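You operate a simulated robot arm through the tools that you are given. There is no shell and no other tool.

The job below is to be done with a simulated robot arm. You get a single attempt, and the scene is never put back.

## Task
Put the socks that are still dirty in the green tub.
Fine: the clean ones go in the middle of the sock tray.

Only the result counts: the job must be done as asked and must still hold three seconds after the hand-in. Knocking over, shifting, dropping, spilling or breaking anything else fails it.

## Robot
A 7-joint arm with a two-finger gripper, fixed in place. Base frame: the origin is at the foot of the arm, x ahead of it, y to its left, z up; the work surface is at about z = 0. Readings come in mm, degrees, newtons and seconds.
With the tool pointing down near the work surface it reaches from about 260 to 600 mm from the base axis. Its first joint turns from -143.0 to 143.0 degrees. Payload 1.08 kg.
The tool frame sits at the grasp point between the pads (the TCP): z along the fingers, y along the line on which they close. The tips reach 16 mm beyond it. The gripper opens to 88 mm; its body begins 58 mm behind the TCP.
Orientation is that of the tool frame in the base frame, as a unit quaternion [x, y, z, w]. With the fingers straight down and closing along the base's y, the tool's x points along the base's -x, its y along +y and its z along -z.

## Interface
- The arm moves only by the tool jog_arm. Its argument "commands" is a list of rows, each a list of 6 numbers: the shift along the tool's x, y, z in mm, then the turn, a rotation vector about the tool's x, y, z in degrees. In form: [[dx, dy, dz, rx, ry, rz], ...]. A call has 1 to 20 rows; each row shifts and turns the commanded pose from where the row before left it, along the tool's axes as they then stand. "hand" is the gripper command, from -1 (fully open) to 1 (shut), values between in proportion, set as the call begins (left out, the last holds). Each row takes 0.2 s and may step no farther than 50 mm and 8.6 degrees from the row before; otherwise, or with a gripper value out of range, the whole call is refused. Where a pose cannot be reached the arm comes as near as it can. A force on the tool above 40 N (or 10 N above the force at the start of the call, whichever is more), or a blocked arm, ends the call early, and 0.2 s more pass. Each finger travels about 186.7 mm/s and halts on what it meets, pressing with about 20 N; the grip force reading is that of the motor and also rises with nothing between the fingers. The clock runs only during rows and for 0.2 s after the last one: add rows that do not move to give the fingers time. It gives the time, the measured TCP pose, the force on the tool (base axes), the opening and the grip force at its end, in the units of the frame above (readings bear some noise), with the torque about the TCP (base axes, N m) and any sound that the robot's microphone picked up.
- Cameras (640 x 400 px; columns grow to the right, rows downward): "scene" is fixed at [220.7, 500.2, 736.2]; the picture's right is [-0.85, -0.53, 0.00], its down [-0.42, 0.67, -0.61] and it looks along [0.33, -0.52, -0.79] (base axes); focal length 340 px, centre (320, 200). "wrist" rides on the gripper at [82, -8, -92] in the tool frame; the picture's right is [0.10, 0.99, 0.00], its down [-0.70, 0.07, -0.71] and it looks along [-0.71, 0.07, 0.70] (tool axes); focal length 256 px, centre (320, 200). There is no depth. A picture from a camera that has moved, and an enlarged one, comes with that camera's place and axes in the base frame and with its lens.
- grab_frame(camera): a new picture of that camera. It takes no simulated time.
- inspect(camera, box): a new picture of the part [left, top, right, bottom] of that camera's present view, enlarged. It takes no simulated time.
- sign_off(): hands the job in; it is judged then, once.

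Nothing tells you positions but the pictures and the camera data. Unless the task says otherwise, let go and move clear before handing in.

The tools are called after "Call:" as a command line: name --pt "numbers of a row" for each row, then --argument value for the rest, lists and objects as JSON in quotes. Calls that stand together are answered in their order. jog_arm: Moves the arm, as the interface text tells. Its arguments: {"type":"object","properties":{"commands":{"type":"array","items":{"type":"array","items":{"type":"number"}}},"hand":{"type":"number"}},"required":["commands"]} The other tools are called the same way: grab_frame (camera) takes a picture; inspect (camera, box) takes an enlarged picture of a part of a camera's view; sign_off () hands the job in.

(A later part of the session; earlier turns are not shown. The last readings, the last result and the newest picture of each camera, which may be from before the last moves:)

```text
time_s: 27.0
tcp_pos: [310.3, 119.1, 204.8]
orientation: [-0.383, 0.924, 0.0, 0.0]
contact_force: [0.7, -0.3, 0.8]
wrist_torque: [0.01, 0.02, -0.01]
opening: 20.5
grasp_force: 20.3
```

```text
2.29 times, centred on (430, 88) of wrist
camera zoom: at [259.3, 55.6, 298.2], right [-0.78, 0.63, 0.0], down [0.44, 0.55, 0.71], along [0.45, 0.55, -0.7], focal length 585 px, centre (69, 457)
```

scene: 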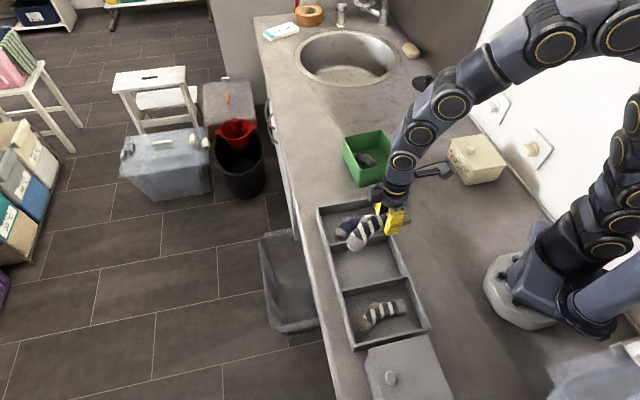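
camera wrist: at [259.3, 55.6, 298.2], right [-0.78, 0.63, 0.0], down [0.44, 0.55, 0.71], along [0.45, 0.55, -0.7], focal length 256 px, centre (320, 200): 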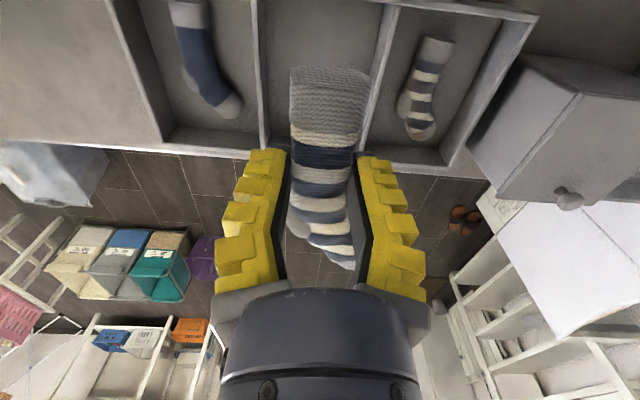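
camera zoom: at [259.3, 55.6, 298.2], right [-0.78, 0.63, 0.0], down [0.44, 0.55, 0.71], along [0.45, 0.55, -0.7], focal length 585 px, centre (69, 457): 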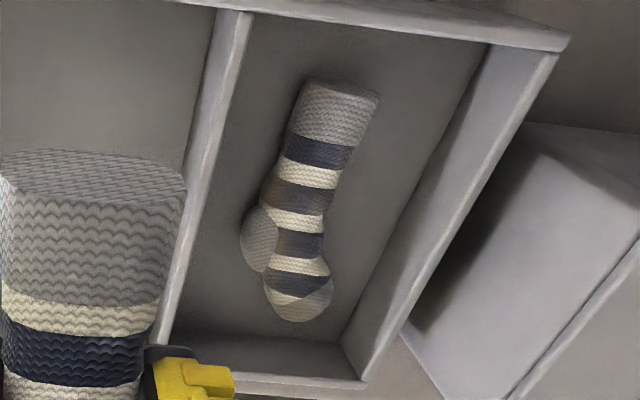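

The middle bay's inside spans about 109 mm by 151 mm, centred near (329,136), with walls 44 mm high. I'll shift the striped sock toward the blue-sock divider to leave room for the second clean sock, turn it slightly, and lower to just above the walls.

Call:
jog_arm --pt "-1.4 -9.8 30 0 0 0" --pt "0 0 20 0 0 8" --pt "0 0 40 0 0 0" --pt "0 0 33 0 0 0" --pt "0 0 0 0 0 0"

Call:
grab_frame --camera "wrist"

Call:
inspect --camera "scene" --box '[310, 170, 440, 300]'

```text
time_s: 28.2
tcp_pos: [316.1, 111.0, 81.1]
orientation: [-0.317, 0.949, 0.0, 0.001]
contact_force: [-0.8, 0.7, -0.5]
wrist_torque: [0.01, -0.01, 0.0]
opening: 20.5
grasp_force: 20.2
```

```text
taken
camera wrist: at [257.9, 55.4, 173.9], right [-0.68, 0.73, 0.0], down [0.52, 0.48, 0.71], along [0.52, 0.48, -0.7], focal length 256 px, centre (320, 200)
```

wrist: 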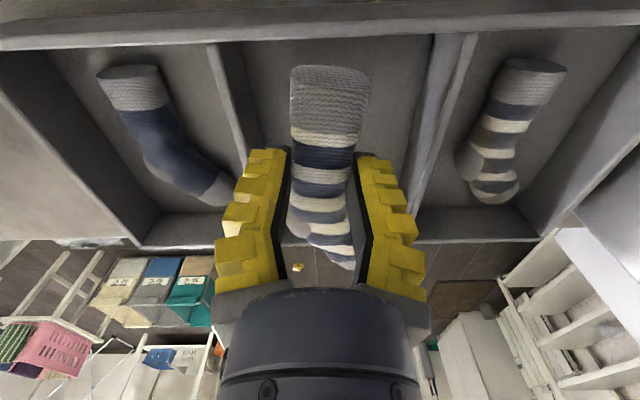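

```text
3.08 times, centred on (375, 235) of scene
camera zoom: at [220.7, 500.2, 736.2], right [-0.85, -0.53, 0.0], down [-0.42, 0.67, -0.61], along [0.33, -0.52, -0.79], focal length 1046 px, centre (151, 92)
```

zoom: 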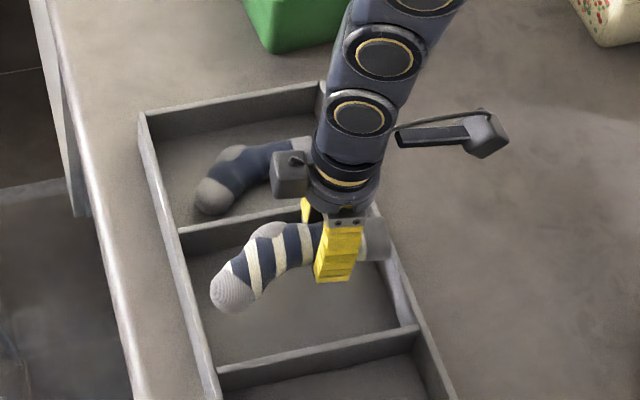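

The sock is over the middle bay with a few millimetres to spare at each end. I'll nudge it slightly toward the aisle side and lower it in.

Call:
jog_arm --pt "-3 0 14 0 0 0" --pt "0 0 14 0 0 0" --pt "0 0 14 0 0 0" --pt "0 0 0 0 0 0"

Call:
grab_frame --camera "wrist"

Call:
inspect --camera "scene" --box '[310, 170, 440, 300]'

```text
time_s: 29.2
tcp_pos: [320.1, 113.3, 37.7]
orientation: [-0.318, 0.948, 0.0, 0.001]
contact_force: [-2.2, 0.7, 18.9]
wrist_torque: [0.09, -0.05, -0.02]
opening: 24.4
grasp_force: 20.5
```

```text
taken
camera wrist: at [261.2, 57.8, 132.2], right [-0.68, 0.73, 0.0], down [0.52, 0.48, 0.71], along [0.52, 0.48, -0.7], focal length 256 px, centre (320, 200)
```

wrist: 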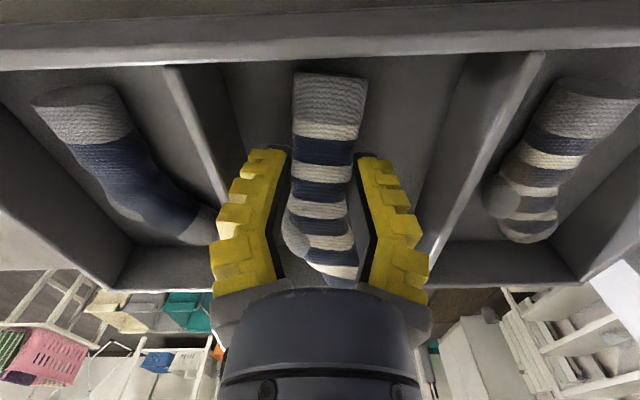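

```text
3.08 times, centred on (375, 235) of scene
camera zoom: at [220.7, 500.2, 736.2], right [-0.85, -0.53, 0.0], down [-0.42, 0.67, -0.61], along [0.33, -0.52, -0.79], focal length 1046 px, centre (151, 92)
```

zoom: 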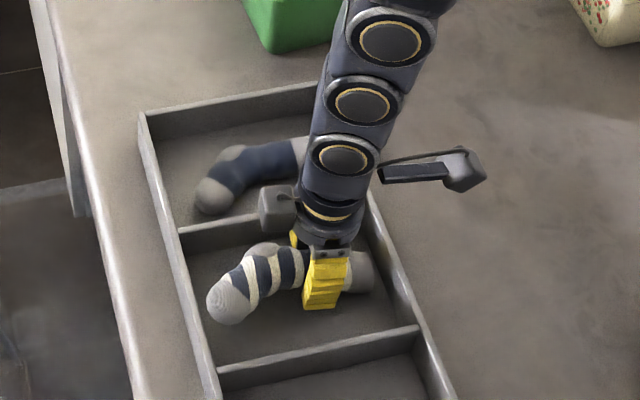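

The force reading shows the toe has just touched the bay floor, and the sock is well inside the walls. I'll open slightly to let it down.

Call:
jog_arm --pt "0 0 0 0 0 0" --pt "0 0 0 0 0 0" --pt "0 0 0 0 0 0" --hand 0.38

Call:
grab_frame --camera "wrist"

Call:
inspect --camera "scene" --box '[310, 170, 440, 300]'

```text
time_s: 30.0
tcp_pos: [320.1, 112.0, 38.0]
orientation: [-0.317, 0.948, 0.0, 0.0]
contact_force: [0.0, 0.6, -0.7]
wrist_torque: [-0.01, -0.02, 0.04]
opening: 32.2
grasp_force: 3.6
```

```text
taken
camera wrist: at [260.9, 57.6, 132.0], right [-0.68, 0.73, 0.0], down [0.52, 0.48, 0.71], along [0.52, 0.48, -0.7], focal length 256 px, centre (320, 200)
```

wrist: 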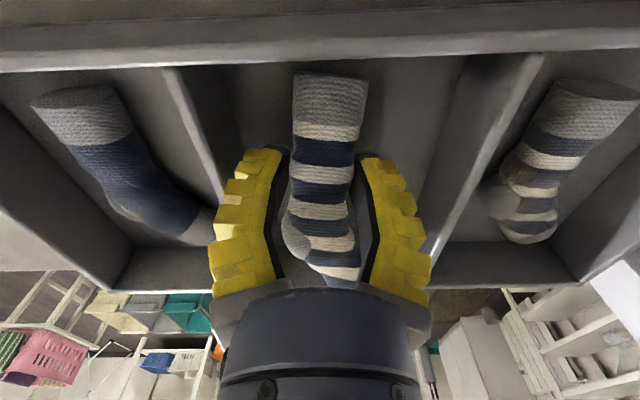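

```text
3.08 times, centred on (375, 235) of scene
camera zoom: at [220.7, 500.2, 736.2], right [-0.85, -0.53, 0.0], down [-0.42, 0.67, -0.61], along [0.33, -0.52, -0.79], focal length 1046 px, centre (151, 92)
```

zoom: 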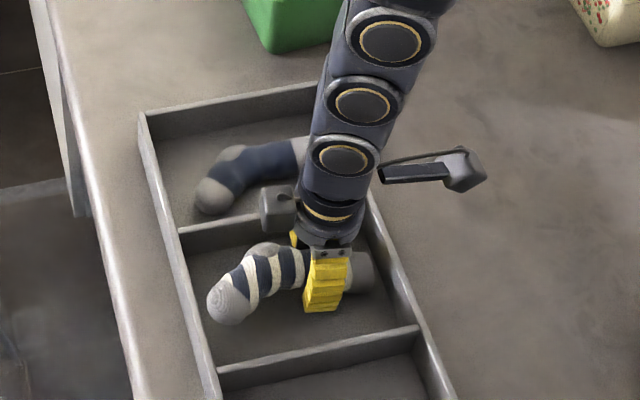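

The sock stayed in place when released, so it is resting on the bay floor. I'll rise and check.

Call:
jog_arm --pt "0 0 -15 0 0 0" --pt "0 0 -30 0 0 0" --pt "0 0 -40 0 0 0" --pt "0 0 -45 0 0 0" --pt "0 0 -30 0 0 0" --pt "0 0 0 0 0 0"

Call:
grab_frame --camera "wrist"

Call:
inspect --camera "scene" --box '[310, 190, 440, 350]'

```text
time_s: 31.4
tcp_pos: [320.5, 113.4, 199.2]
orientation: [-0.318, 0.948, 0.0, -0.001]
contact_force: [0.2, -0.1, -0.1]
wrist_torque: [0.0, 0.03, 0.0]
opening: 32.2
grasp_force: 3.5
```

```text
taken
camera wrist: at [261.5, 58.4, 292.8], right [-0.68, 0.73, 0.0], down [0.52, 0.48, 0.71], along [0.52, 0.48, -0.71], focal length 256 px, centre (320, 200)
```

wrist: 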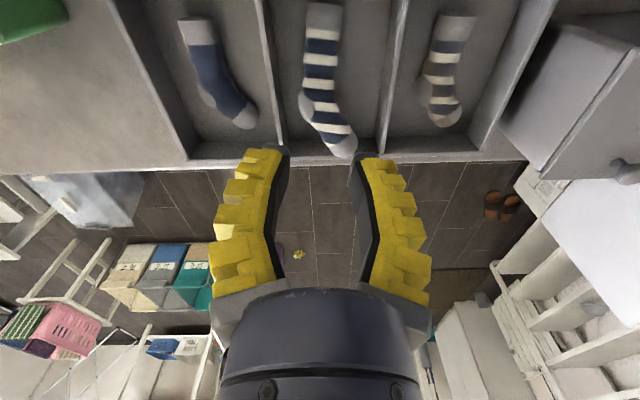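

```text
2.50 times, centred on (375, 270) of scene
camera zoom: at [220.7, 500.2, 736.2], right [-0.85, -0.53, 0.0], down [-0.42, 0.67, -0.61], along [0.33, -0.52, -0.79], focal length 850 px, centre (182, 25)
```

zoom: 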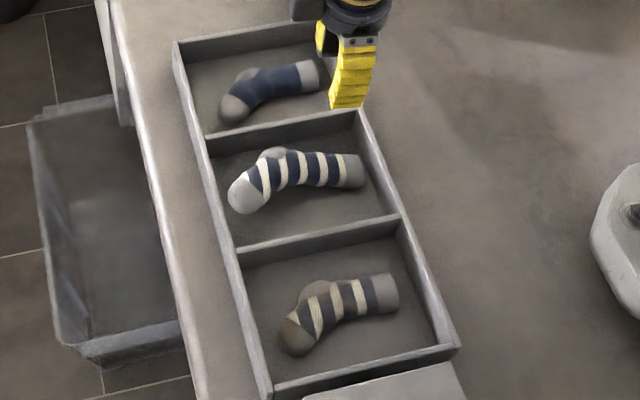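

The striped sock is in the middle bay, but I want to check that its toe isn't propped on a wall. I'll zoom in.

Call:
inspect --camera "wrist" --box '[220, 0, 460, 170]'

Call:
inspect --camera "scene" --box '[345, 235, 417, 295]'

```text
2.35 times, centred on (340, 85) of wrist
camera zoom: at [261.5, 58.4, 292.8], right [-0.68, 0.73, 0.0], down [0.52, 0.48, 0.71], along [0.52, 0.48, -0.71], focal length 602 px, centre (273, 471)
```

zoom: 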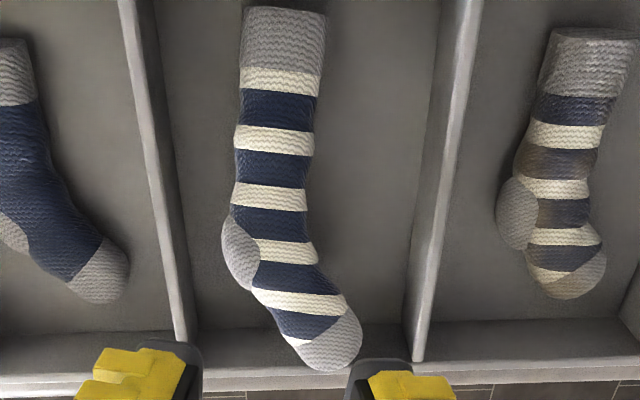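

```text
6.67 times, centred on (381, 265) of scene
camera zoom: at [220.7, 500.2, 736.2], right [-0.85, -0.53, 0.0], down [-0.42, 0.67, -0.61], along [0.33, -0.52, -0.79], focal length 2266 px, centre (-87, -233)
```

zoom: 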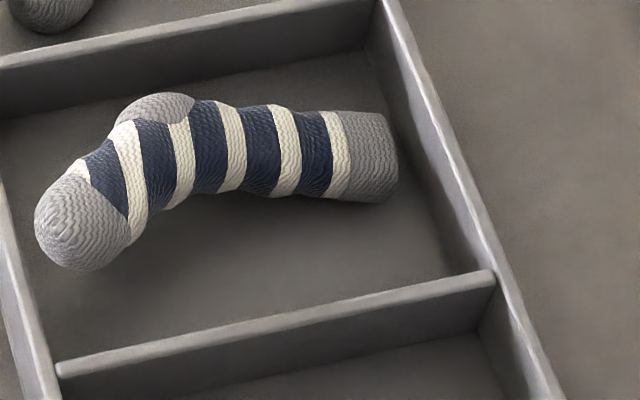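

By triangulation the striped sock's foot seems to sit higher than its cuff, possibly tilted. I'll move over the blue sock in the end bay, which is the next target, and look at the striped one again from there.

Call:
jog_arm --pt "0 0 0 0 0 -5" --pt "0 0 0 0 0 -5" --pt "-1.4 -35.4 13 0 0 0" --pt "-1.4 -35.4 13 0 0 0" --pt "-1.4 -35.4 13 0 0 0" --pt "0 0 0 0 0 0" --pt "0 0 0 0 0 0" --hand 0.2

Call:
grab_frame --camera "wrist"

Call:
inspect --camera "wrist" --box '[320, 0, 600, 175]'

Call:
inspect --camera "wrist" --box '[180, 0, 460, 175]'

```text
time_s: 33.0
tcp_pos: [399.9, 43.1, 159.4]
orientation: [-0.399, 0.917, 0.0, 0.0]
contact_force: [0.5, 0.6, 0.4]
wrist_torque: [0.0, 0.0, -0.03]
opening: 40.2
grasp_force: 4.1
```

```text
taken
camera wrist: at [352.3, -21.7, 252.9], right [-0.8, 0.6, 0.0], down [0.42, 0.56, 0.71], along [0.43, 0.57, -0.7], focal length 256 px, centre (320, 200)
```

wrist: 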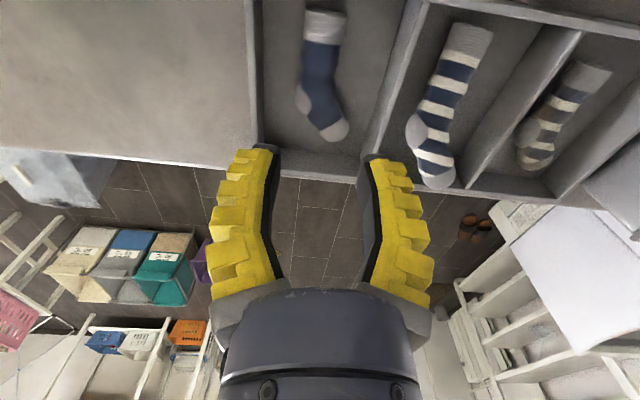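

```text
2.29 times, centred on (460, 88) of wrist
camera zoom: at [352.3, -21.7, 252.9], right [-0.8, 0.6, 0.0], down [0.42, 0.56, 0.71], along [0.43, 0.57, -0.7], focal length 585 px, centre (0, 457)
```

zoom: 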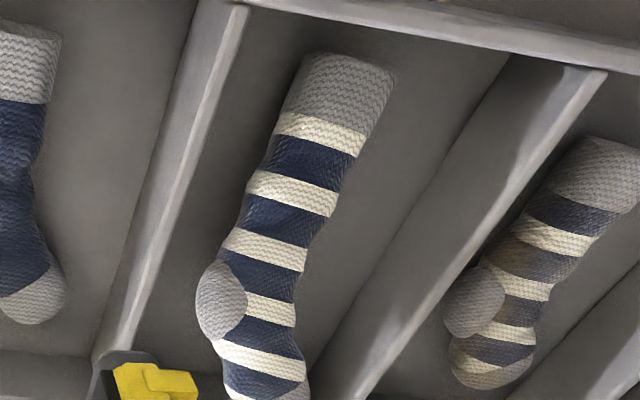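

```text
2.29 times, centred on (320, 88) of wrist
camera zoom: at [352.3, -21.7, 252.9], right [-0.8, 0.6, 0.0], down [0.42, 0.56, 0.71], along [0.43, 0.57, -0.7], focal length 585 px, centre (320, 457)
```

zoom: 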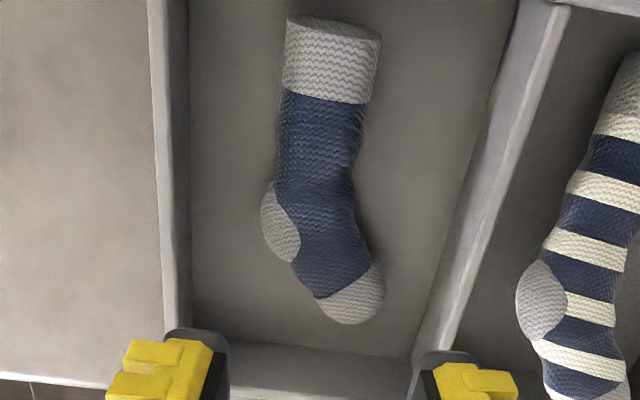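

From this second view, the striped sock's toe is clearly hooked on the aisle-side wall (toe about z=55, cuff on the floor). I'll re-grip it at the same spot, lift it free, and reset it square to the bay and closer to the base side so it lies flat.

Call:
jog_arm --pt "0 0 0 0 0 5" --pt "0 0 0 0 0 5" --pt "7.5 34.6 0 0 0 0" --pt "7.5 34.6 0 0 0 0" --pt "7.5 34.6 0 0 0 0" --pt "0 0 30 0 0 0" --pt "0 0 20 0 0 0" --pt "0 0 0 0 0 0" --hand 0.3

Call:
grab_frame --camera "wrist"

```text
time_s: 34.8
tcp_pos: [320.8, 112.6, 109.9]
orientation: [-0.318, 0.948, 0.001, 0.001]
contact_force: [-0.7, -0.4, 0.4]
wrist_torque: [-0.01, 0.03, 0.01]
opening: 35.5
grasp_force: 3.3
```

```text
taken
camera wrist: at [261.2, 57.6, 203.9], right [-0.68, 0.73, 0.0], down [0.52, 0.48, 0.71], along [0.52, 0.48, -0.7], focal length 256 px, centre (320, 200)
```

wrist: 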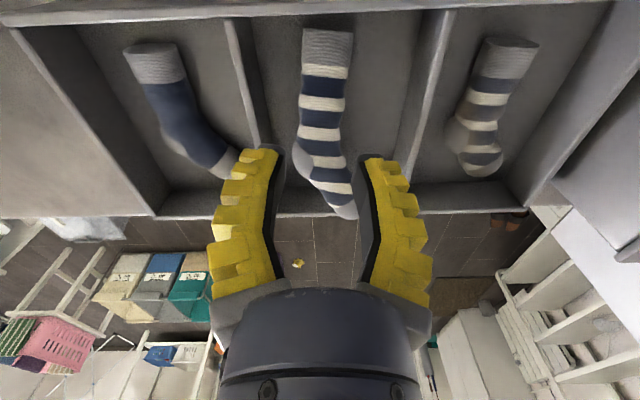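

The toe is overlapping the wall as expected. I'll go down over the leg, slightly nearer the sock's balance point, and grip it.

Call:
jog_arm --pt "-8 0 30 0 0 0" --pt "0 0 25 0 0 0" --pt "0 0 15 0 0 0" --pt "0 0 0 0 0 0"

Call:
jog_arm --pt "0 0 0 0 0 0" --pt "0 0 0 0 0 0" --pt "0 0 0 0 0 0" --pt "0 0 0 0 0 0" --hand 1

Call:
grab_frame --camera "wrist"

```text
time_s: 35.8
tcp_pos: [326.6, 118.4, 41.4]
orientation: [-0.319, 0.948, -0.001, 0.0]
contact_force: [0.2, -0.3, -0.3]
wrist_torque: [0.02, -0.02, 0.02]
opening: 35.9
grasp_force: 3.5
```

```text
time_s: 36.8
tcp_pos: [327.1, 119.6, 42.3]
orientation: [-0.317, 0.948, 0.0, 0.001]
contact_force: [-1.9, -0.2, 13.2]
wrist_torque: [0.05, 0.03, 0.05]
opening: 22.8
grasp_force: 20.0
```

```text
taken
camera wrist: at [267.5, 63.6, 134.4], right [-0.68, 0.73, 0.0], down [0.52, 0.48, 0.71], along [0.52, 0.48, -0.7], focal length 256 px, centre (320, 200)
```

wrist: 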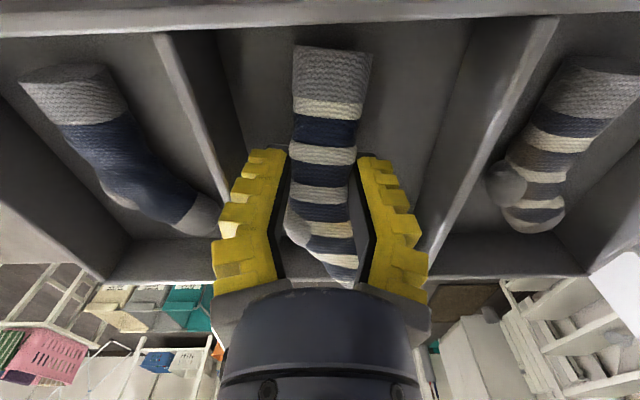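

It's gripped again. I'll lift it clear of the walls and turn it 9° so its length runs better in the bay, then look.

Call:
jog_arm --pt "0 0 -15 0 0 0" --pt "0 0 -25 0 0 0" --pt "0 0 -25 0 0 0" --pt "0 0 0 0 0 -4.5" --pt "0 0 0 0 0 -4.5" --pt "0 0 0 0 0 0"

Call:
grab_frame --camera "wrist"

Call:
inspect --camera "scene" --box '[310, 170, 440, 300]'

```text
time_s: 38.2
tcp_pos: [327.6, 119.8, 105.6]
orientation: [-0.391, 0.92, 0.0, 0.0]
contact_force: [0.2, -0.6, -0.2]
wrist_torque: [-0.01, -0.01, 0.02]
opening: 20.7
grasp_force: 20.0
```

```text
taken
camera wrist: at [278.3, 54.9, 199.5], right [-0.79, 0.62, 0.0], down [0.43, 0.56, 0.71], along [0.44, 0.56, -0.71], focal length 256 px, centre (320, 200)
```

wrist: 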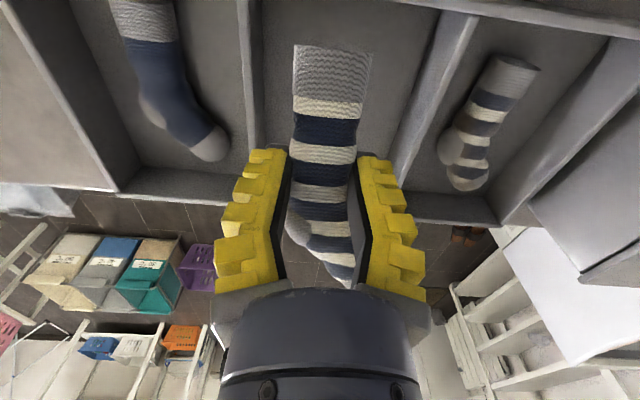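

```text
3.08 times, centred on (375, 235) of scene
camera zoom: at [220.7, 500.2, 736.2], right [-0.85, -0.53, 0.0], down [-0.42, 0.67, -0.61], along [0.33, -0.52, -0.79], focal length 1046 px, centre (151, 92)
```

zoom: 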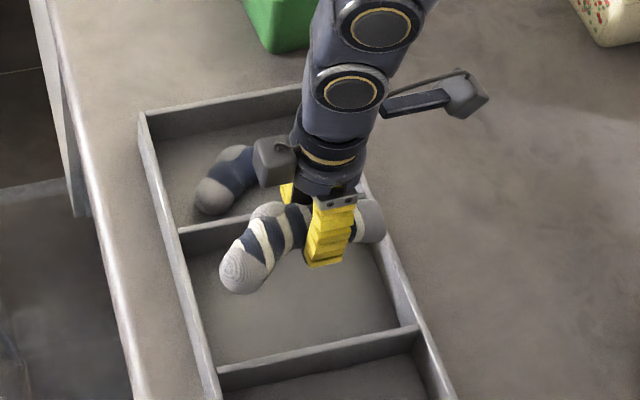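

The sock is now centred lengthwise with about 10 mm clear at each end. I'll lower it until the cuff end just touches the floor.

Call:
jog_arm --pt "2 1 20 0 0 0" --pt "0 0 20 0 0 0" --pt "0 0 15 0 0 0" --pt "0 0 5 0 0 0" --pt "0 0 0 0 0 0"

Call:
grab_frame --camera "wrist"

Call:
inspect --camera "scene" --box '[310, 190, 420, 300]'

```text
time_s: 39.4
tcp_pos: [325.3, 117.5, 45.2]
orientation: [-0.39, 0.921, 0.0, 0.0]
contact_force: [-0.8, -0.6, -0.3]
wrist_torque: [0.01, 0.01, 0.01]
opening: 20.9
grasp_force: 19.4
```

```text
taken
camera wrist: at [275.4, 54.0, 139.4], right [-0.79, 0.62, 0.0], down [0.43, 0.56, 0.71], along [0.44, 0.56, -0.7], focal length 256 px, centre (320, 200)
```

wrist: 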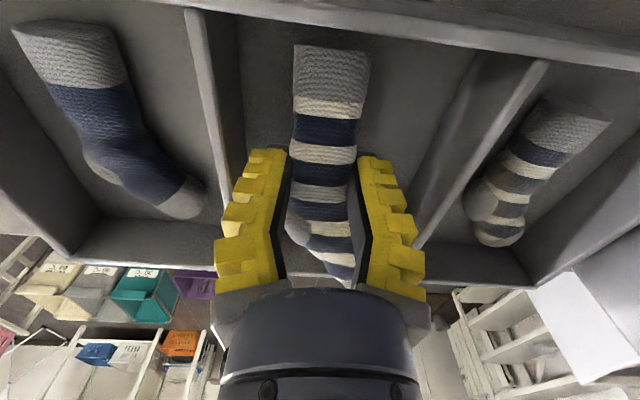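

```text
3.64 times, centred on (365, 245) of scene
camera zoom: at [220.7, 500.2, 736.2], right [-0.85, -0.53, 0.0], down [-0.42, 0.67, -0.61], along [0.33, -0.52, -0.79], focal length 1236 px, centre (156, 36)
```

zoom: 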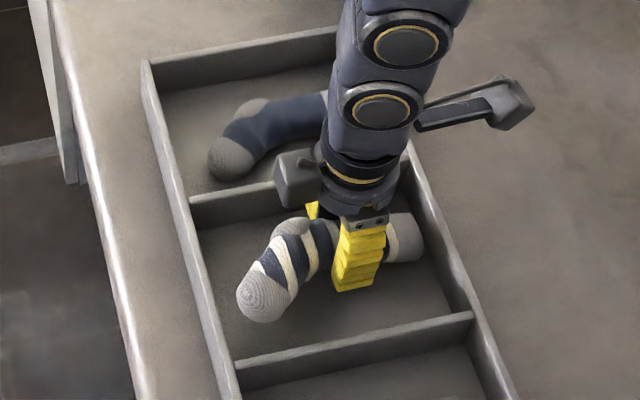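

No contact yet, and the toe now has a visible gap to the aisle wall. I'll go a little lower in small steps.

Call:
jog_arm --pt "0 0 4 0 0 0" --pt "0 0 4 0 0 0" --pt "0 0 0 0 0 0"

Call:
inspect --camera "scene" --box '[310, 190, 420, 300]'

```text
time_s: 40.2
tcp_pos: [326.5, 118.5, 38.2]
orientation: [-0.392, 0.92, 0.0, 0.001]
contact_force: [2.7, 2.3, 9.5]
wrist_torque: [-0.32, 0.2, 0.02]
opening: 21.6
grasp_force: 20.0
```

```text
3.64 times, centred on (365, 245) of scene
camera zoom: at [220.7, 500.2, 736.2], right [-0.85, -0.53, 0.0], down [-0.42, 0.67, -0.61], along [0.33, -0.52, -0.79], focal length 1236 px, centre (156, 36)
```

zoom: 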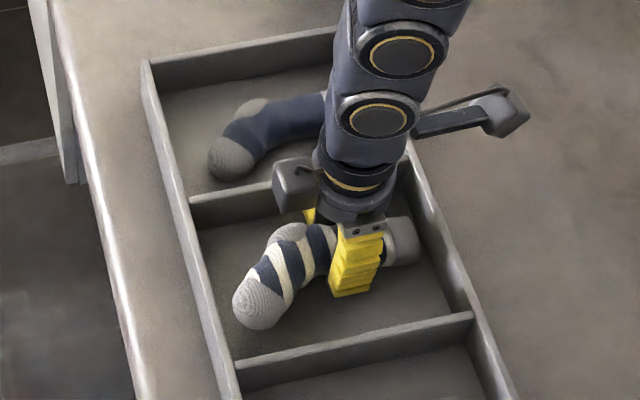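

The torque shows the contact is at the cuff end touching the floor, as intended. I'll release so the toe settles down.

Call:
jog_arm --pt "0 0 0 0 0 0" --pt "0 0 0 0 0 0" --pt "0 0 0 0 0 0" --pt "0 0 0 0 0 0" --hand 0.36

Call:
jog_arm --pt "0 0 -15 0 0 0" --pt "0 0 -25 0 0 0" --pt "0 0 -40 0 0 0" --pt "0 0 -40 0 0 0" --pt "0 0 -40 0 0 0" --pt "0 0 0 0 0 0"

Call:
grab_frame --camera "wrist"

Call:
inspect --camera "scene" --box '[345, 235, 417, 295]'

Call:
inspect --camera "wrist" --box '[220, 0, 460, 170]'

```text
time_s: 41.2
tcp_pos: [325.7, 118.7, 37.6]
orientation: [-0.391, 0.921, 0.0, -0.001]
contact_force: [0.2, 0.6, 0.3]
wrist_torque: [-0.01, -0.01, 0.03]
opening: 32.9
grasp_force: 3.4
```

```text
time_s: 42.6
tcp_pos: [324.5, 116.9, 197.5]
orientation: [-0.391, 0.92, 0.0, -0.001]
contact_force: [0.7, -0.3, -0.3]
wrist_torque: [0.0, 0.01, 0.01]
opening: 33.2
grasp_force: 3.7
```

```text
taken
camera wrist: at [276.3, 52.9, 290.6], right [-0.79, 0.62, 0.0], down [0.43, 0.56, 0.71], along [0.44, 0.56, -0.71], focal length 256 px, centre (320, 200)
```

wrist: 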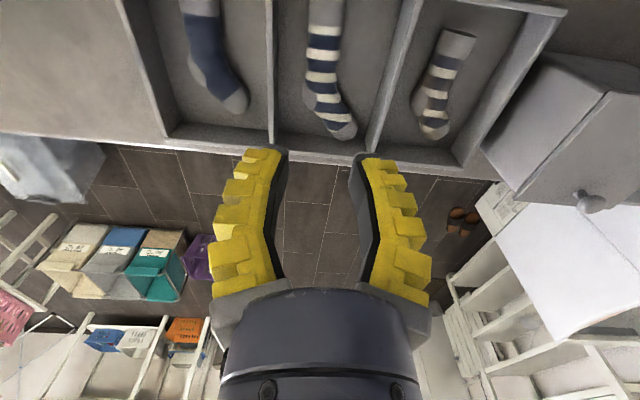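

```text
6.67 times, centred on (381, 265) of scene
camera zoom: at [220.7, 500.2, 736.2], right [-0.85, -0.53, 0.0], down [-0.42, 0.67, -0.61], along [0.33, -0.52, -0.79], focal length 2266 px, centre (-87, -233)
```

zoom: 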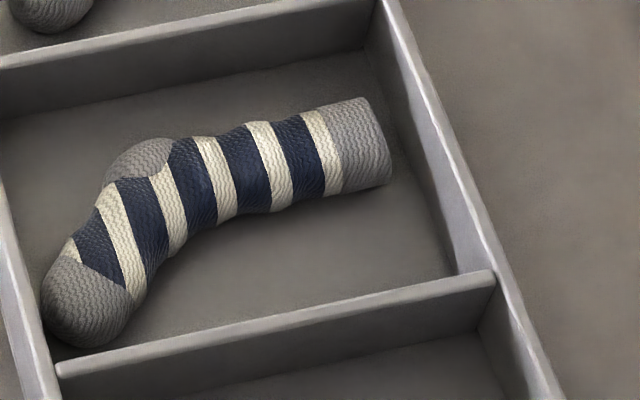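

```text
2.35 times, centred on (340, 85) of wrist
camera zoom: at [276.3, 52.9, 290.6], right [-0.79, 0.62, 0.0], down [0.43, 0.56, 0.71], along [0.44, 0.56, -0.71], focal length 602 px, centre (273, 471)
```

zoom: 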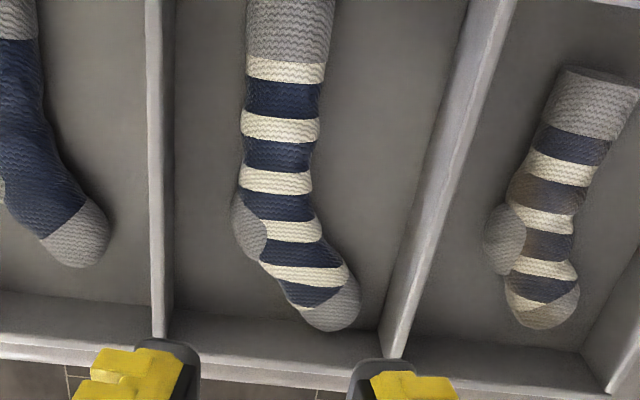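

Now the striped sock lies flat in the middle bay. To make room beside it, I'll close the gripper, turn it edge-on, and gently nudge the sock about 18 mm toward the blue-sock divider.

Call:
jog_arm --pt "0 0 0 0 0 8.2" --pt "0 0 0 0 0 8.2" --pt "0 0 0 0 0 8.2" --pt "0 0 0 0 0 8.2" --pt "0 0 0 0 0 8.2" --pt "0 0 0 0 0 8.2" --pt "0 0 0 0 0 8.2" --pt "0 0 0 0 0 8.2" --pt "0 0 0 0 0 8.2" --pt "0 0 0 0 0 8.2" --pt "0 0 0 0 0 8.2" --pt "19.3 4.2 37.5 0 0 0" --pt "19.3 4.2 37.5 0 0 0" --pt "0 0 0 0 0 0" --pt "0 0 0 0 0 0" --hand 1

Call:
grab_frame --camera "wrist"

Call:
inspect --camera "scene" --box '[310, 170, 440, 300]'

```text
time_s: 45.8
tcp_pos: [301.8, 149.9, 122.5]
orientation: [0.376, 0.927, 0.0, 0.0]
contact_force: [0.2, 1.0, -0.4]
wrist_torque: [0.0, 0.0, -0.01]
opening: 0.1
grasp_force: 20.3
```

```text
taken
camera wrist: at [239.6, 201.8, 216.1], right [0.62, 0.79, 0.0], down [0.55, -0.44, 0.71], along [0.56, -0.44, -0.7], focal length 256 px, centre (320, 200)
```

wrist: 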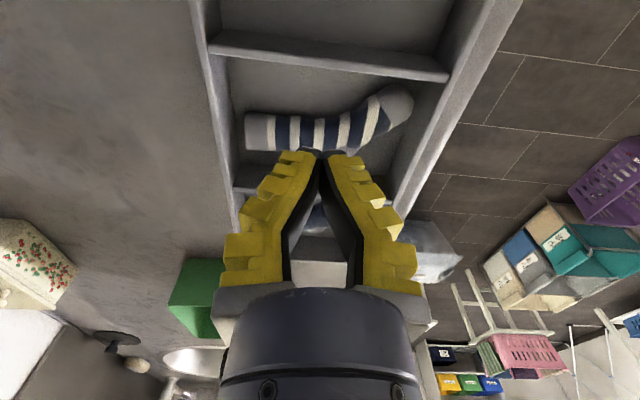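

```text
3.08 times, centred on (375, 235) of scene
camera zoom: at [220.7, 500.2, 736.2], right [-0.85, -0.53, 0.0], down [-0.42, 0.67, -0.61], along [0.33, -0.52, -0.79], focal length 1046 px, centre (151, 92)
```

zoom: 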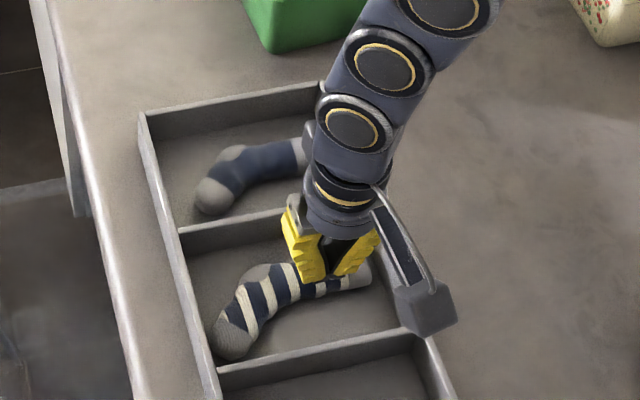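

The closed tips are lined up on the open side of the sock, clear of it and of the divider. I'll lower into the gap.

Call:
jog_arm --pt "0 0 35 0 0 0" --pt "0 0 35 0 0 0" --pt "0 0 14 0 0 0" --pt "0 0 10 0 0 0" --pt "0 0 0 0 0 0"

Call:
grab_frame --camera "wrist"

Call:
inspect --camera "scene" --box '[310, 190, 420, 300]'

```text
time_s: 47.0
tcp_pos: [303.8, 150.5, 29.2]
orientation: [0.375, 0.927, 0.0, 0.0]
contact_force: [-0.5, 0.3, 0.3]
wrist_torque: [-0.04, 0.01, -0.01]
opening: 0.0
grasp_force: 19.6
```

```text
taken
camera wrist: at [239.9, 201.7, 122.5], right [0.62, 0.79, 0.0], down [0.55, -0.44, 0.71], along [0.56, -0.44, -0.7], focal length 256 px, centre (320, 200)
```

wrist: 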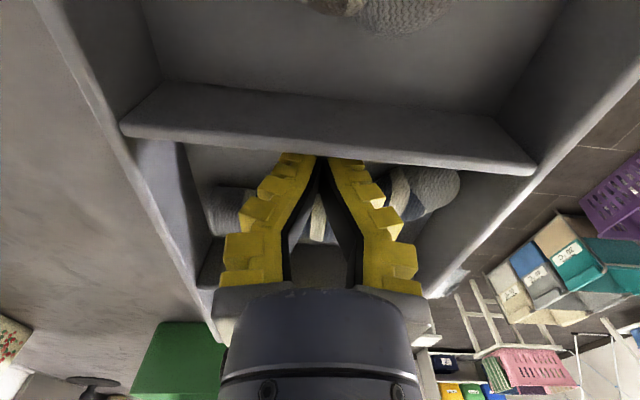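

```text
3.64 times, centred on (365, 245) of scene
camera zoom: at [220.7, 500.2, 736.2], right [-0.85, -0.53, 0.0], down [-0.42, 0.67, -0.61], along [0.33, -0.52, -0.79], focal length 1236 px, centre (156, 36)
```

zoom: 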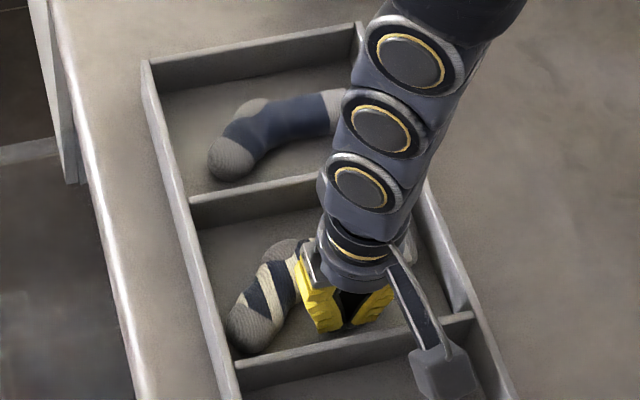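

I'll push slowly toward the divider, about 28 mm of travel in small steps (roughly 18 mm in contact).

Call:
jog_arm --pt "-5 0 0 0 0 0" --pt "-5 0 0 0 0 0" --pt "-4 0 0 0 0 0" --pt "-4 0 0 0 0 0" --pt "-4 0 0 0 0 0" --pt "0 0 0 0 0 0"

Call:
grab_frame --camera "wrist"

Call:
inspect --camera "scene" --box '[310, 190, 420, 300]'

```text
time_s: 48.4
tcp_pos: [319.3, 135.6, 28.6]
orientation: [0.376, 0.927, 0.0, -0.001]
contact_force: [0.2, 0.0, -0.3]
wrist_torque: [-0.01, -0.01, 0.0]
opening: 0.1
grasp_force: 20.0
```

```text
taken
camera wrist: at [255.9, 186.6, 122.3], right [0.62, 0.79, 0.0], down [0.55, -0.44, 0.71], along [0.56, -0.44, -0.7], focal length 256 px, centre (320, 200)
```

wrist: 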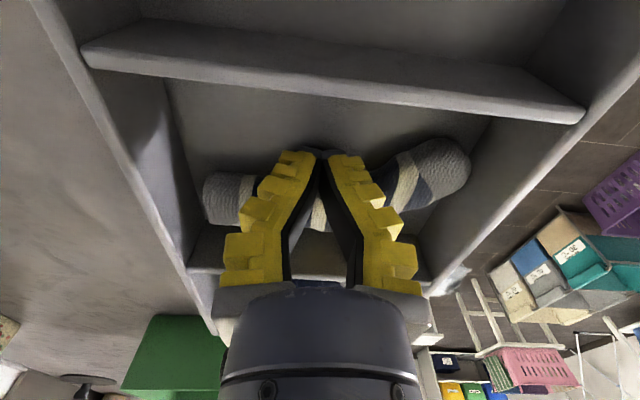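

```text
3.64 times, centred on (365, 245) of scene
camera zoom: at [220.7, 500.2, 736.2], right [-0.85, -0.53, 0.0], down [-0.42, 0.67, -0.61], along [0.33, -0.52, -0.79], focal length 1236 px, centre (156, 36)
```

zoom: 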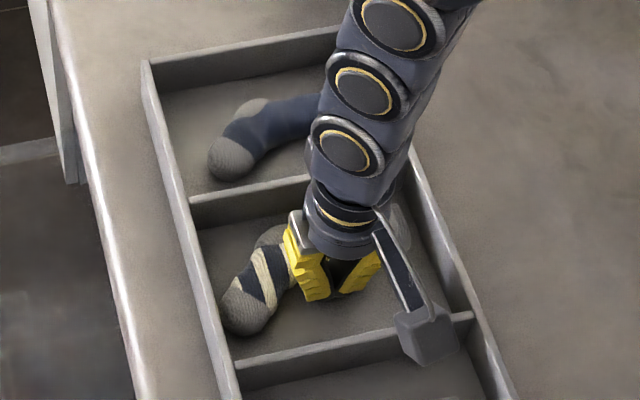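

The sock is sliding with negligible force. I'll push about 8 mm more.

Call:
jog_arm --pt "-3 0 0 0 0 0" --pt "-3 0 0 0 0 0" --pt "-2 0 0 0 0 0" --pt "0 0 0 0 0 0"

Call:
jog_arm --pt "8 0 0 0 0 0" --pt "0 0 -30 0 0 0" --pt "0 0 -40 0 0 0" --pt "0 0 -40 0 0 0" --pt "0 0 -40 0 0 0" --pt "0 0 0 0 0 0"

Call:
grab_frame --camera "wrist"

Call:
inspect --camera "scene" --box '[310, 190, 420, 300]'

```text
time_s: 49.4
tcp_pos: [325.5, 129.8, 28.1]
orientation: [0.377, 0.926, 0.0, -0.001]
contact_force: [0.7, -0.2, 1.0]
wrist_torque: [0.03, -0.01, 0.04]
opening: 0.1
grasp_force: 20.1
```

```text
time_s: 50.8
tcp_pos: [318.9, 136.2, 177.4]
orientation: [0.376, 0.927, 0.0, 0.0]
contact_force: [-0.2, -0.5, 0.1]
wrist_torque: [0.02, -0.02, 0.01]
opening: 0.0
grasp_force: 20.1
```

```text
taken
camera wrist: at [255.1, 187.3, 272.0], right [0.62, 0.79, 0.0], down [0.55, -0.44, 0.71], along [0.56, -0.44, -0.71], focal length 256 px, centre (320, 200)
```

wrist: 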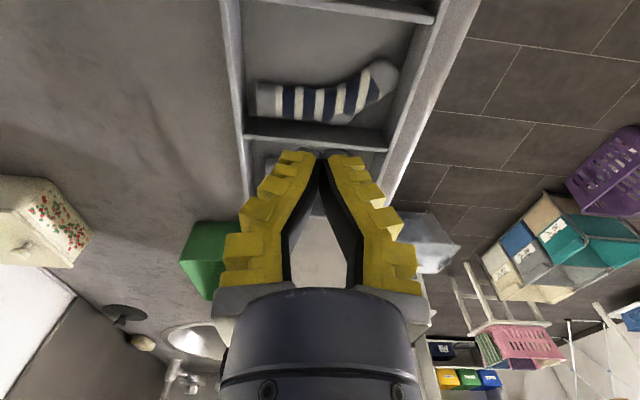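

```text
3.64 times, centred on (365, 245) of scene
camera zoom: at [220.7, 500.2, 736.2], right [-0.85, -0.53, 0.0], down [-0.42, 0.67, -0.61], along [0.33, -0.52, -0.79], focal length 1236 px, centre (156, 36)
```

zoom: 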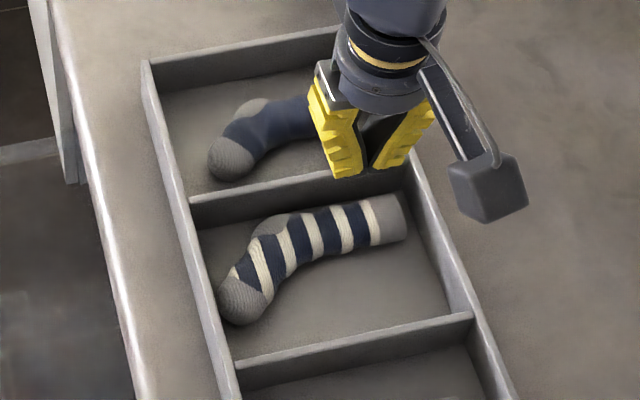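

The striped sock now sits flat against the divider, leaving room on the other side, and the tray hasn't shifted. Next I'll fetch the clean blue sock from the end bay, gripping its leg near (401,42).

Call:
jog_arm --pt "0 0 0 0 0 -8.2" --pt "0 0 0 0 0 -8.2" --pt "0 0 0 0 0 -8.2" --pt "0 0 0 0 0 -8.2" --pt "0 0 0 0 0 -8.2" --pt "0 0 0 0 0 -8.2" --pt "0 0 0 0 0 -8.2" --pt "0 0 0 0 0 -8.2" --pt "0 0 0 0 0 -8.2" --pt "0 0 0 0 0 -8.2" --pt "0 0 0 0 0 -8.2" --pt "3.7 -41.6 15.7 0 0 0" --pt "3.7 -41.6 15.7 0 0 0" --pt "3.7 -41.6 15.7 0 0 0" --pt "0 0 0 0 0 0" --pt "0 0 0 0 0 0" --hand 0.22

Call:
grab_frame --camera "wrist"

Call:
inspect --camera "wrist" --box '[180, 0, 460, 175]'

```text
time_s: 54.2
tcp_pos: [400.8, 42.1, 131.8]
orientation: [-0.392, 0.92, 0.001, 0.0]
contact_force: [0.7, 0.9, -0.3]
wrist_torque: [0.0, 0.0, -0.02]
opening: 38.7
grasp_force: 3.6
```

```text
taken
camera wrist: at [352.1, -22.6, 225.4], right [-0.79, 0.62, 0.0], down [0.43, 0.56, 0.71], along [0.44, 0.56, -0.7], focal length 256 px, centre (320, 200)
```

wrist: 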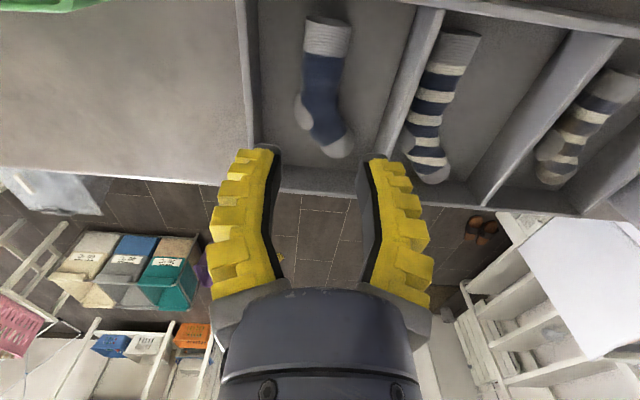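

```text
2.29 times, centred on (320, 88) of wrist
camera zoom: at [352.1, -22.6, 225.4], right [-0.79, 0.62, 0.0], down [0.43, 0.56, 0.71], along [0.44, 0.56, -0.7], focal length 585 px, centre (320, 457)
```

zoom: 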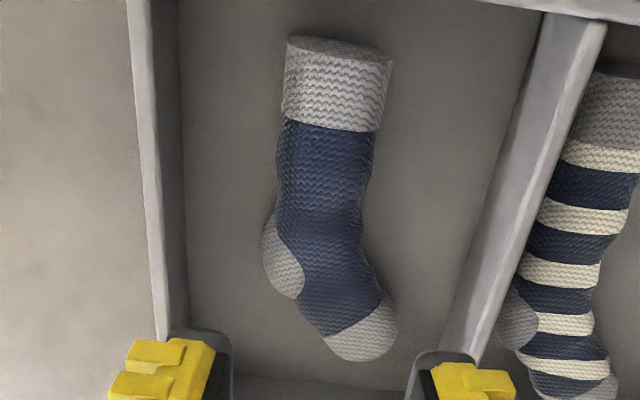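

The gripper is centred over the blue sock's leg with clearance to both bay walls. I'll descend and close.

Call:
jog_arm --pt "0 0 35 0 0 0" --pt "0 0 30 0 0 0" --pt "0 0 25 0 0 0" --pt "0 0 15 0 0 0" --pt "0 0 0 0 0 0"

Call:
grab_frame --camera "wrist"

```text
time_s: 55.4
tcp_pos: [400.8, 41.2, 26.6]
orientation: [-0.391, 0.92, 0.0, 0.0]
contact_force: [1.2, 0.4, 0.5]
wrist_torque: [0.04, -0.02, 0.02]
opening: 39.2
grasp_force: 3.7
```

```text
taken
camera wrist: at [350.4, -22.7, 119.7], right [-0.79, 0.62, 0.0], down [0.43, 0.55, 0.71], along [0.44, 0.56, -0.7], focal length 256 px, centre (320, 200)
```

wrist: 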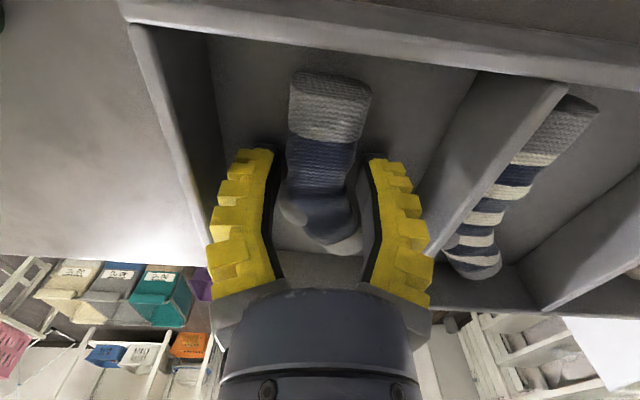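

Call:
jog_arm --pt "0 0 0 0 0 0" --pt "0 0 0 0 0 0" --pt "0 0 0 0 0 0" --pt "0 0 0 0 0 0" --hand 1

Call:
jog_arm --pt "0 0 -15 0 0 0" --pt "0 0 -25 0 0 0" --pt "0 0 -35 0 0 0" --pt "0 0 -35 0 0 0" --pt "0 0 0 0 0 0"

Call:
grab_frame --camera "wrist"

Call:
inspect --camera "scene" --box '[310, 150, 440, 300]'

```text
time_s: 56.4
tcp_pos: [400.3, 41.5, 27.0]
orientation: [-0.391, 0.92, -0.001, 0.001]
contact_force: [-1.2, 0.6, 15.8]
wrist_torque: [0.0, 0.03, -0.08]
opening: 23.2
grasp_force: 19.7
```

```text
time_s: 57.6
tcp_pos: [401.3, 42.7, 138.4]
orientation: [-0.392, 0.92, 0.0, -0.001]
contact_force: [0.4, 0.3, -0.7]
wrist_torque: [0.05, -0.02, -0.01]
opening: 20.5
grasp_force: 19.9
```

```text
taken
camera wrist: at [350.9, -22.3, 230.9], right [-0.79, 0.62, 0.0], down [0.43, 0.56, 0.71], along [0.44, 0.56, -0.7], focal length 256 px, centre (320, 200)
```

wrist: 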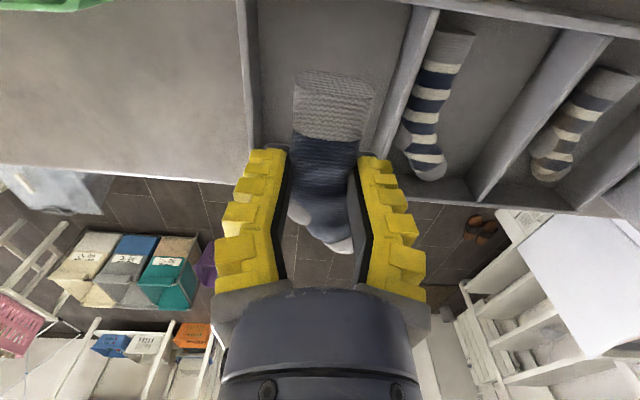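

```text
2.67 times, centred on (375, 225) of scene
camera zoom: at [220.7, 500.2, 736.2], right [-0.85, -0.53, 0.0], down [-0.42, 0.67, -0.61], along [0.33, -0.52, -0.79], focal length 906 px, centre (173, 133)
```

zoom: 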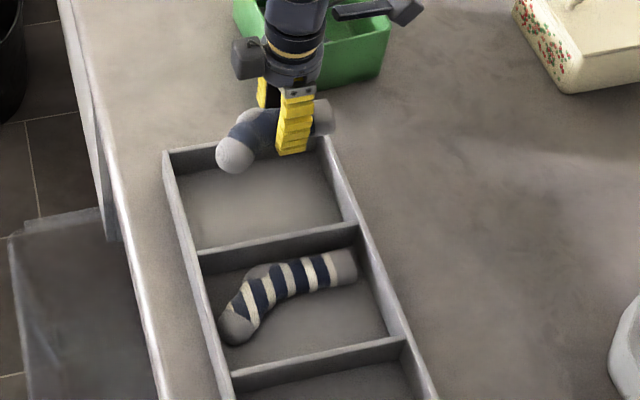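

The blue sock is held. I'll carry it over to the free side of the middle bay, to about (301,127).

Call:
jog_arm --pt "2.2 32.7 0 0 0 0" --pt "2.2 32.7 0 0 0 0" --pt "2.2 32.7 0 0 0 0" --pt "2.2 32.7 0 0 0 0" --pt "0 0 25 0 0 0" --pt "0 0 0 0 0 0" --pt "0 0 0 0 0 0"

Call:
grab_frame --camera "wrist"

Call:
inspect --camera "scene" --box '[310, 170, 440, 300]'

```text
time_s: 59.2
tcp_pos: [300.5, 124.4, 111.5]
orientation: [-0.391, 0.921, 0.0, 0.0]
contact_force: [0.1, 0.6, -0.5]
wrist_torque: [0.06, 0.02, 0.02]
opening: 20.8
grasp_force: 20.1
```

```text
taken
camera wrist: at [250.6, 60.7, 204.2], right [-0.79, 0.62, 0.0], down [0.43, 0.56, 0.71], along [0.44, 0.56, -0.7], focal length 256 px, centre (320, 200)
```

wrist: 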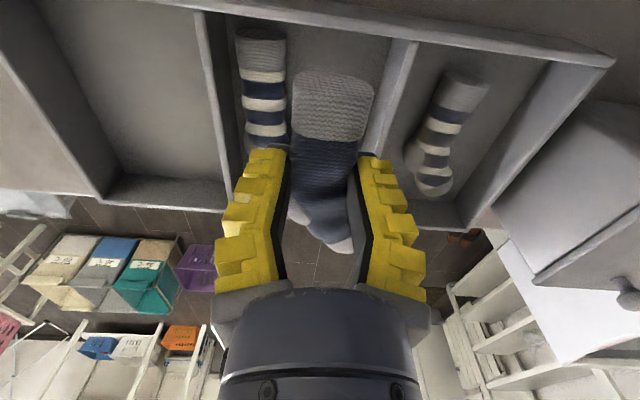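

```text
3.08 times, centred on (375, 235) of scene
camera zoom: at [220.7, 500.2, 736.2], right [-0.85, -0.53, 0.0], down [-0.42, 0.67, -0.61], along [0.33, -0.52, -0.79], focal length 1046 px, centre (151, 92)
```

zoom: 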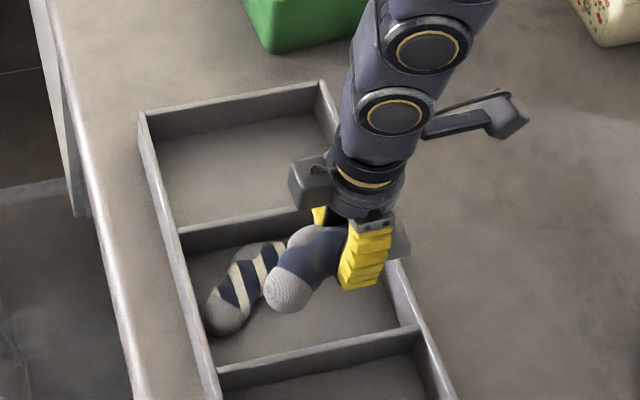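

The sock is over the free half of the bay. I'll shift it about 5 mm toward the aisle so the cuff clears the base-side wall, then lower until the tips are just above the striped sock.

Call:
jog_arm --pt "-5.5 1 15 0 0 0" --pt "0 0 20 0 0 0" --pt "0 0 13 0 0 0" --pt "0 0 0 0 0 0"

Call:
grab_frame --camera "wrist"

Call:
inspect --camera "scene" --box '[310, 190, 420, 300]'

```text
time_s: 60.2
tcp_pos: [303.4, 131.4, 65.3]
orientation: [-0.39, 0.921, 0.001, 0.0]
contact_force: [0.7, -3.2, 7.0]
wrist_torque: [0.32, -0.05, -0.08]
opening: 22.9
grasp_force: 19.8
```

```text
taken
camera wrist: at [254.4, 66.5, 157.1], right [-0.79, 0.62, 0.0], down [0.43, 0.55, 0.71], along [0.44, 0.56, -0.7], focal length 256 px, centre (320, 200)
```

wrist: 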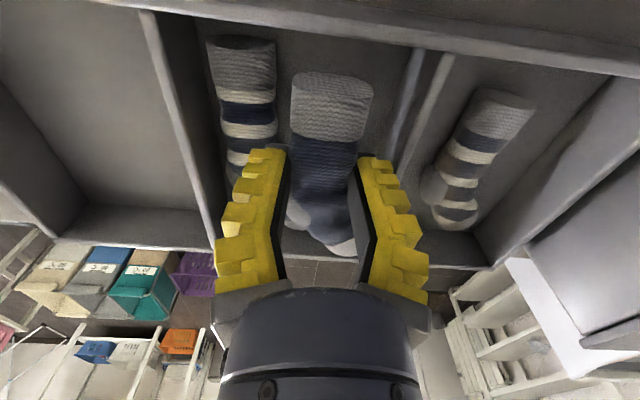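

```text
3.64 times, centred on (365, 245) of scene
camera zoom: at [220.7, 500.2, 736.2], right [-0.85, -0.53, 0.0], down [-0.42, 0.67, -0.61], along [0.33, -0.52, -0.79], focal length 1236 px, centre (156, 36)
```

zoom: 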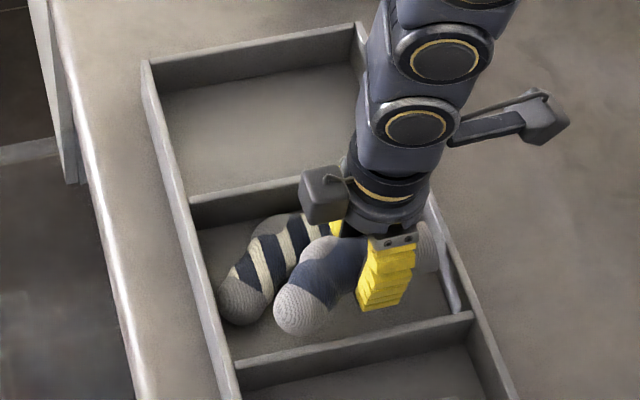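

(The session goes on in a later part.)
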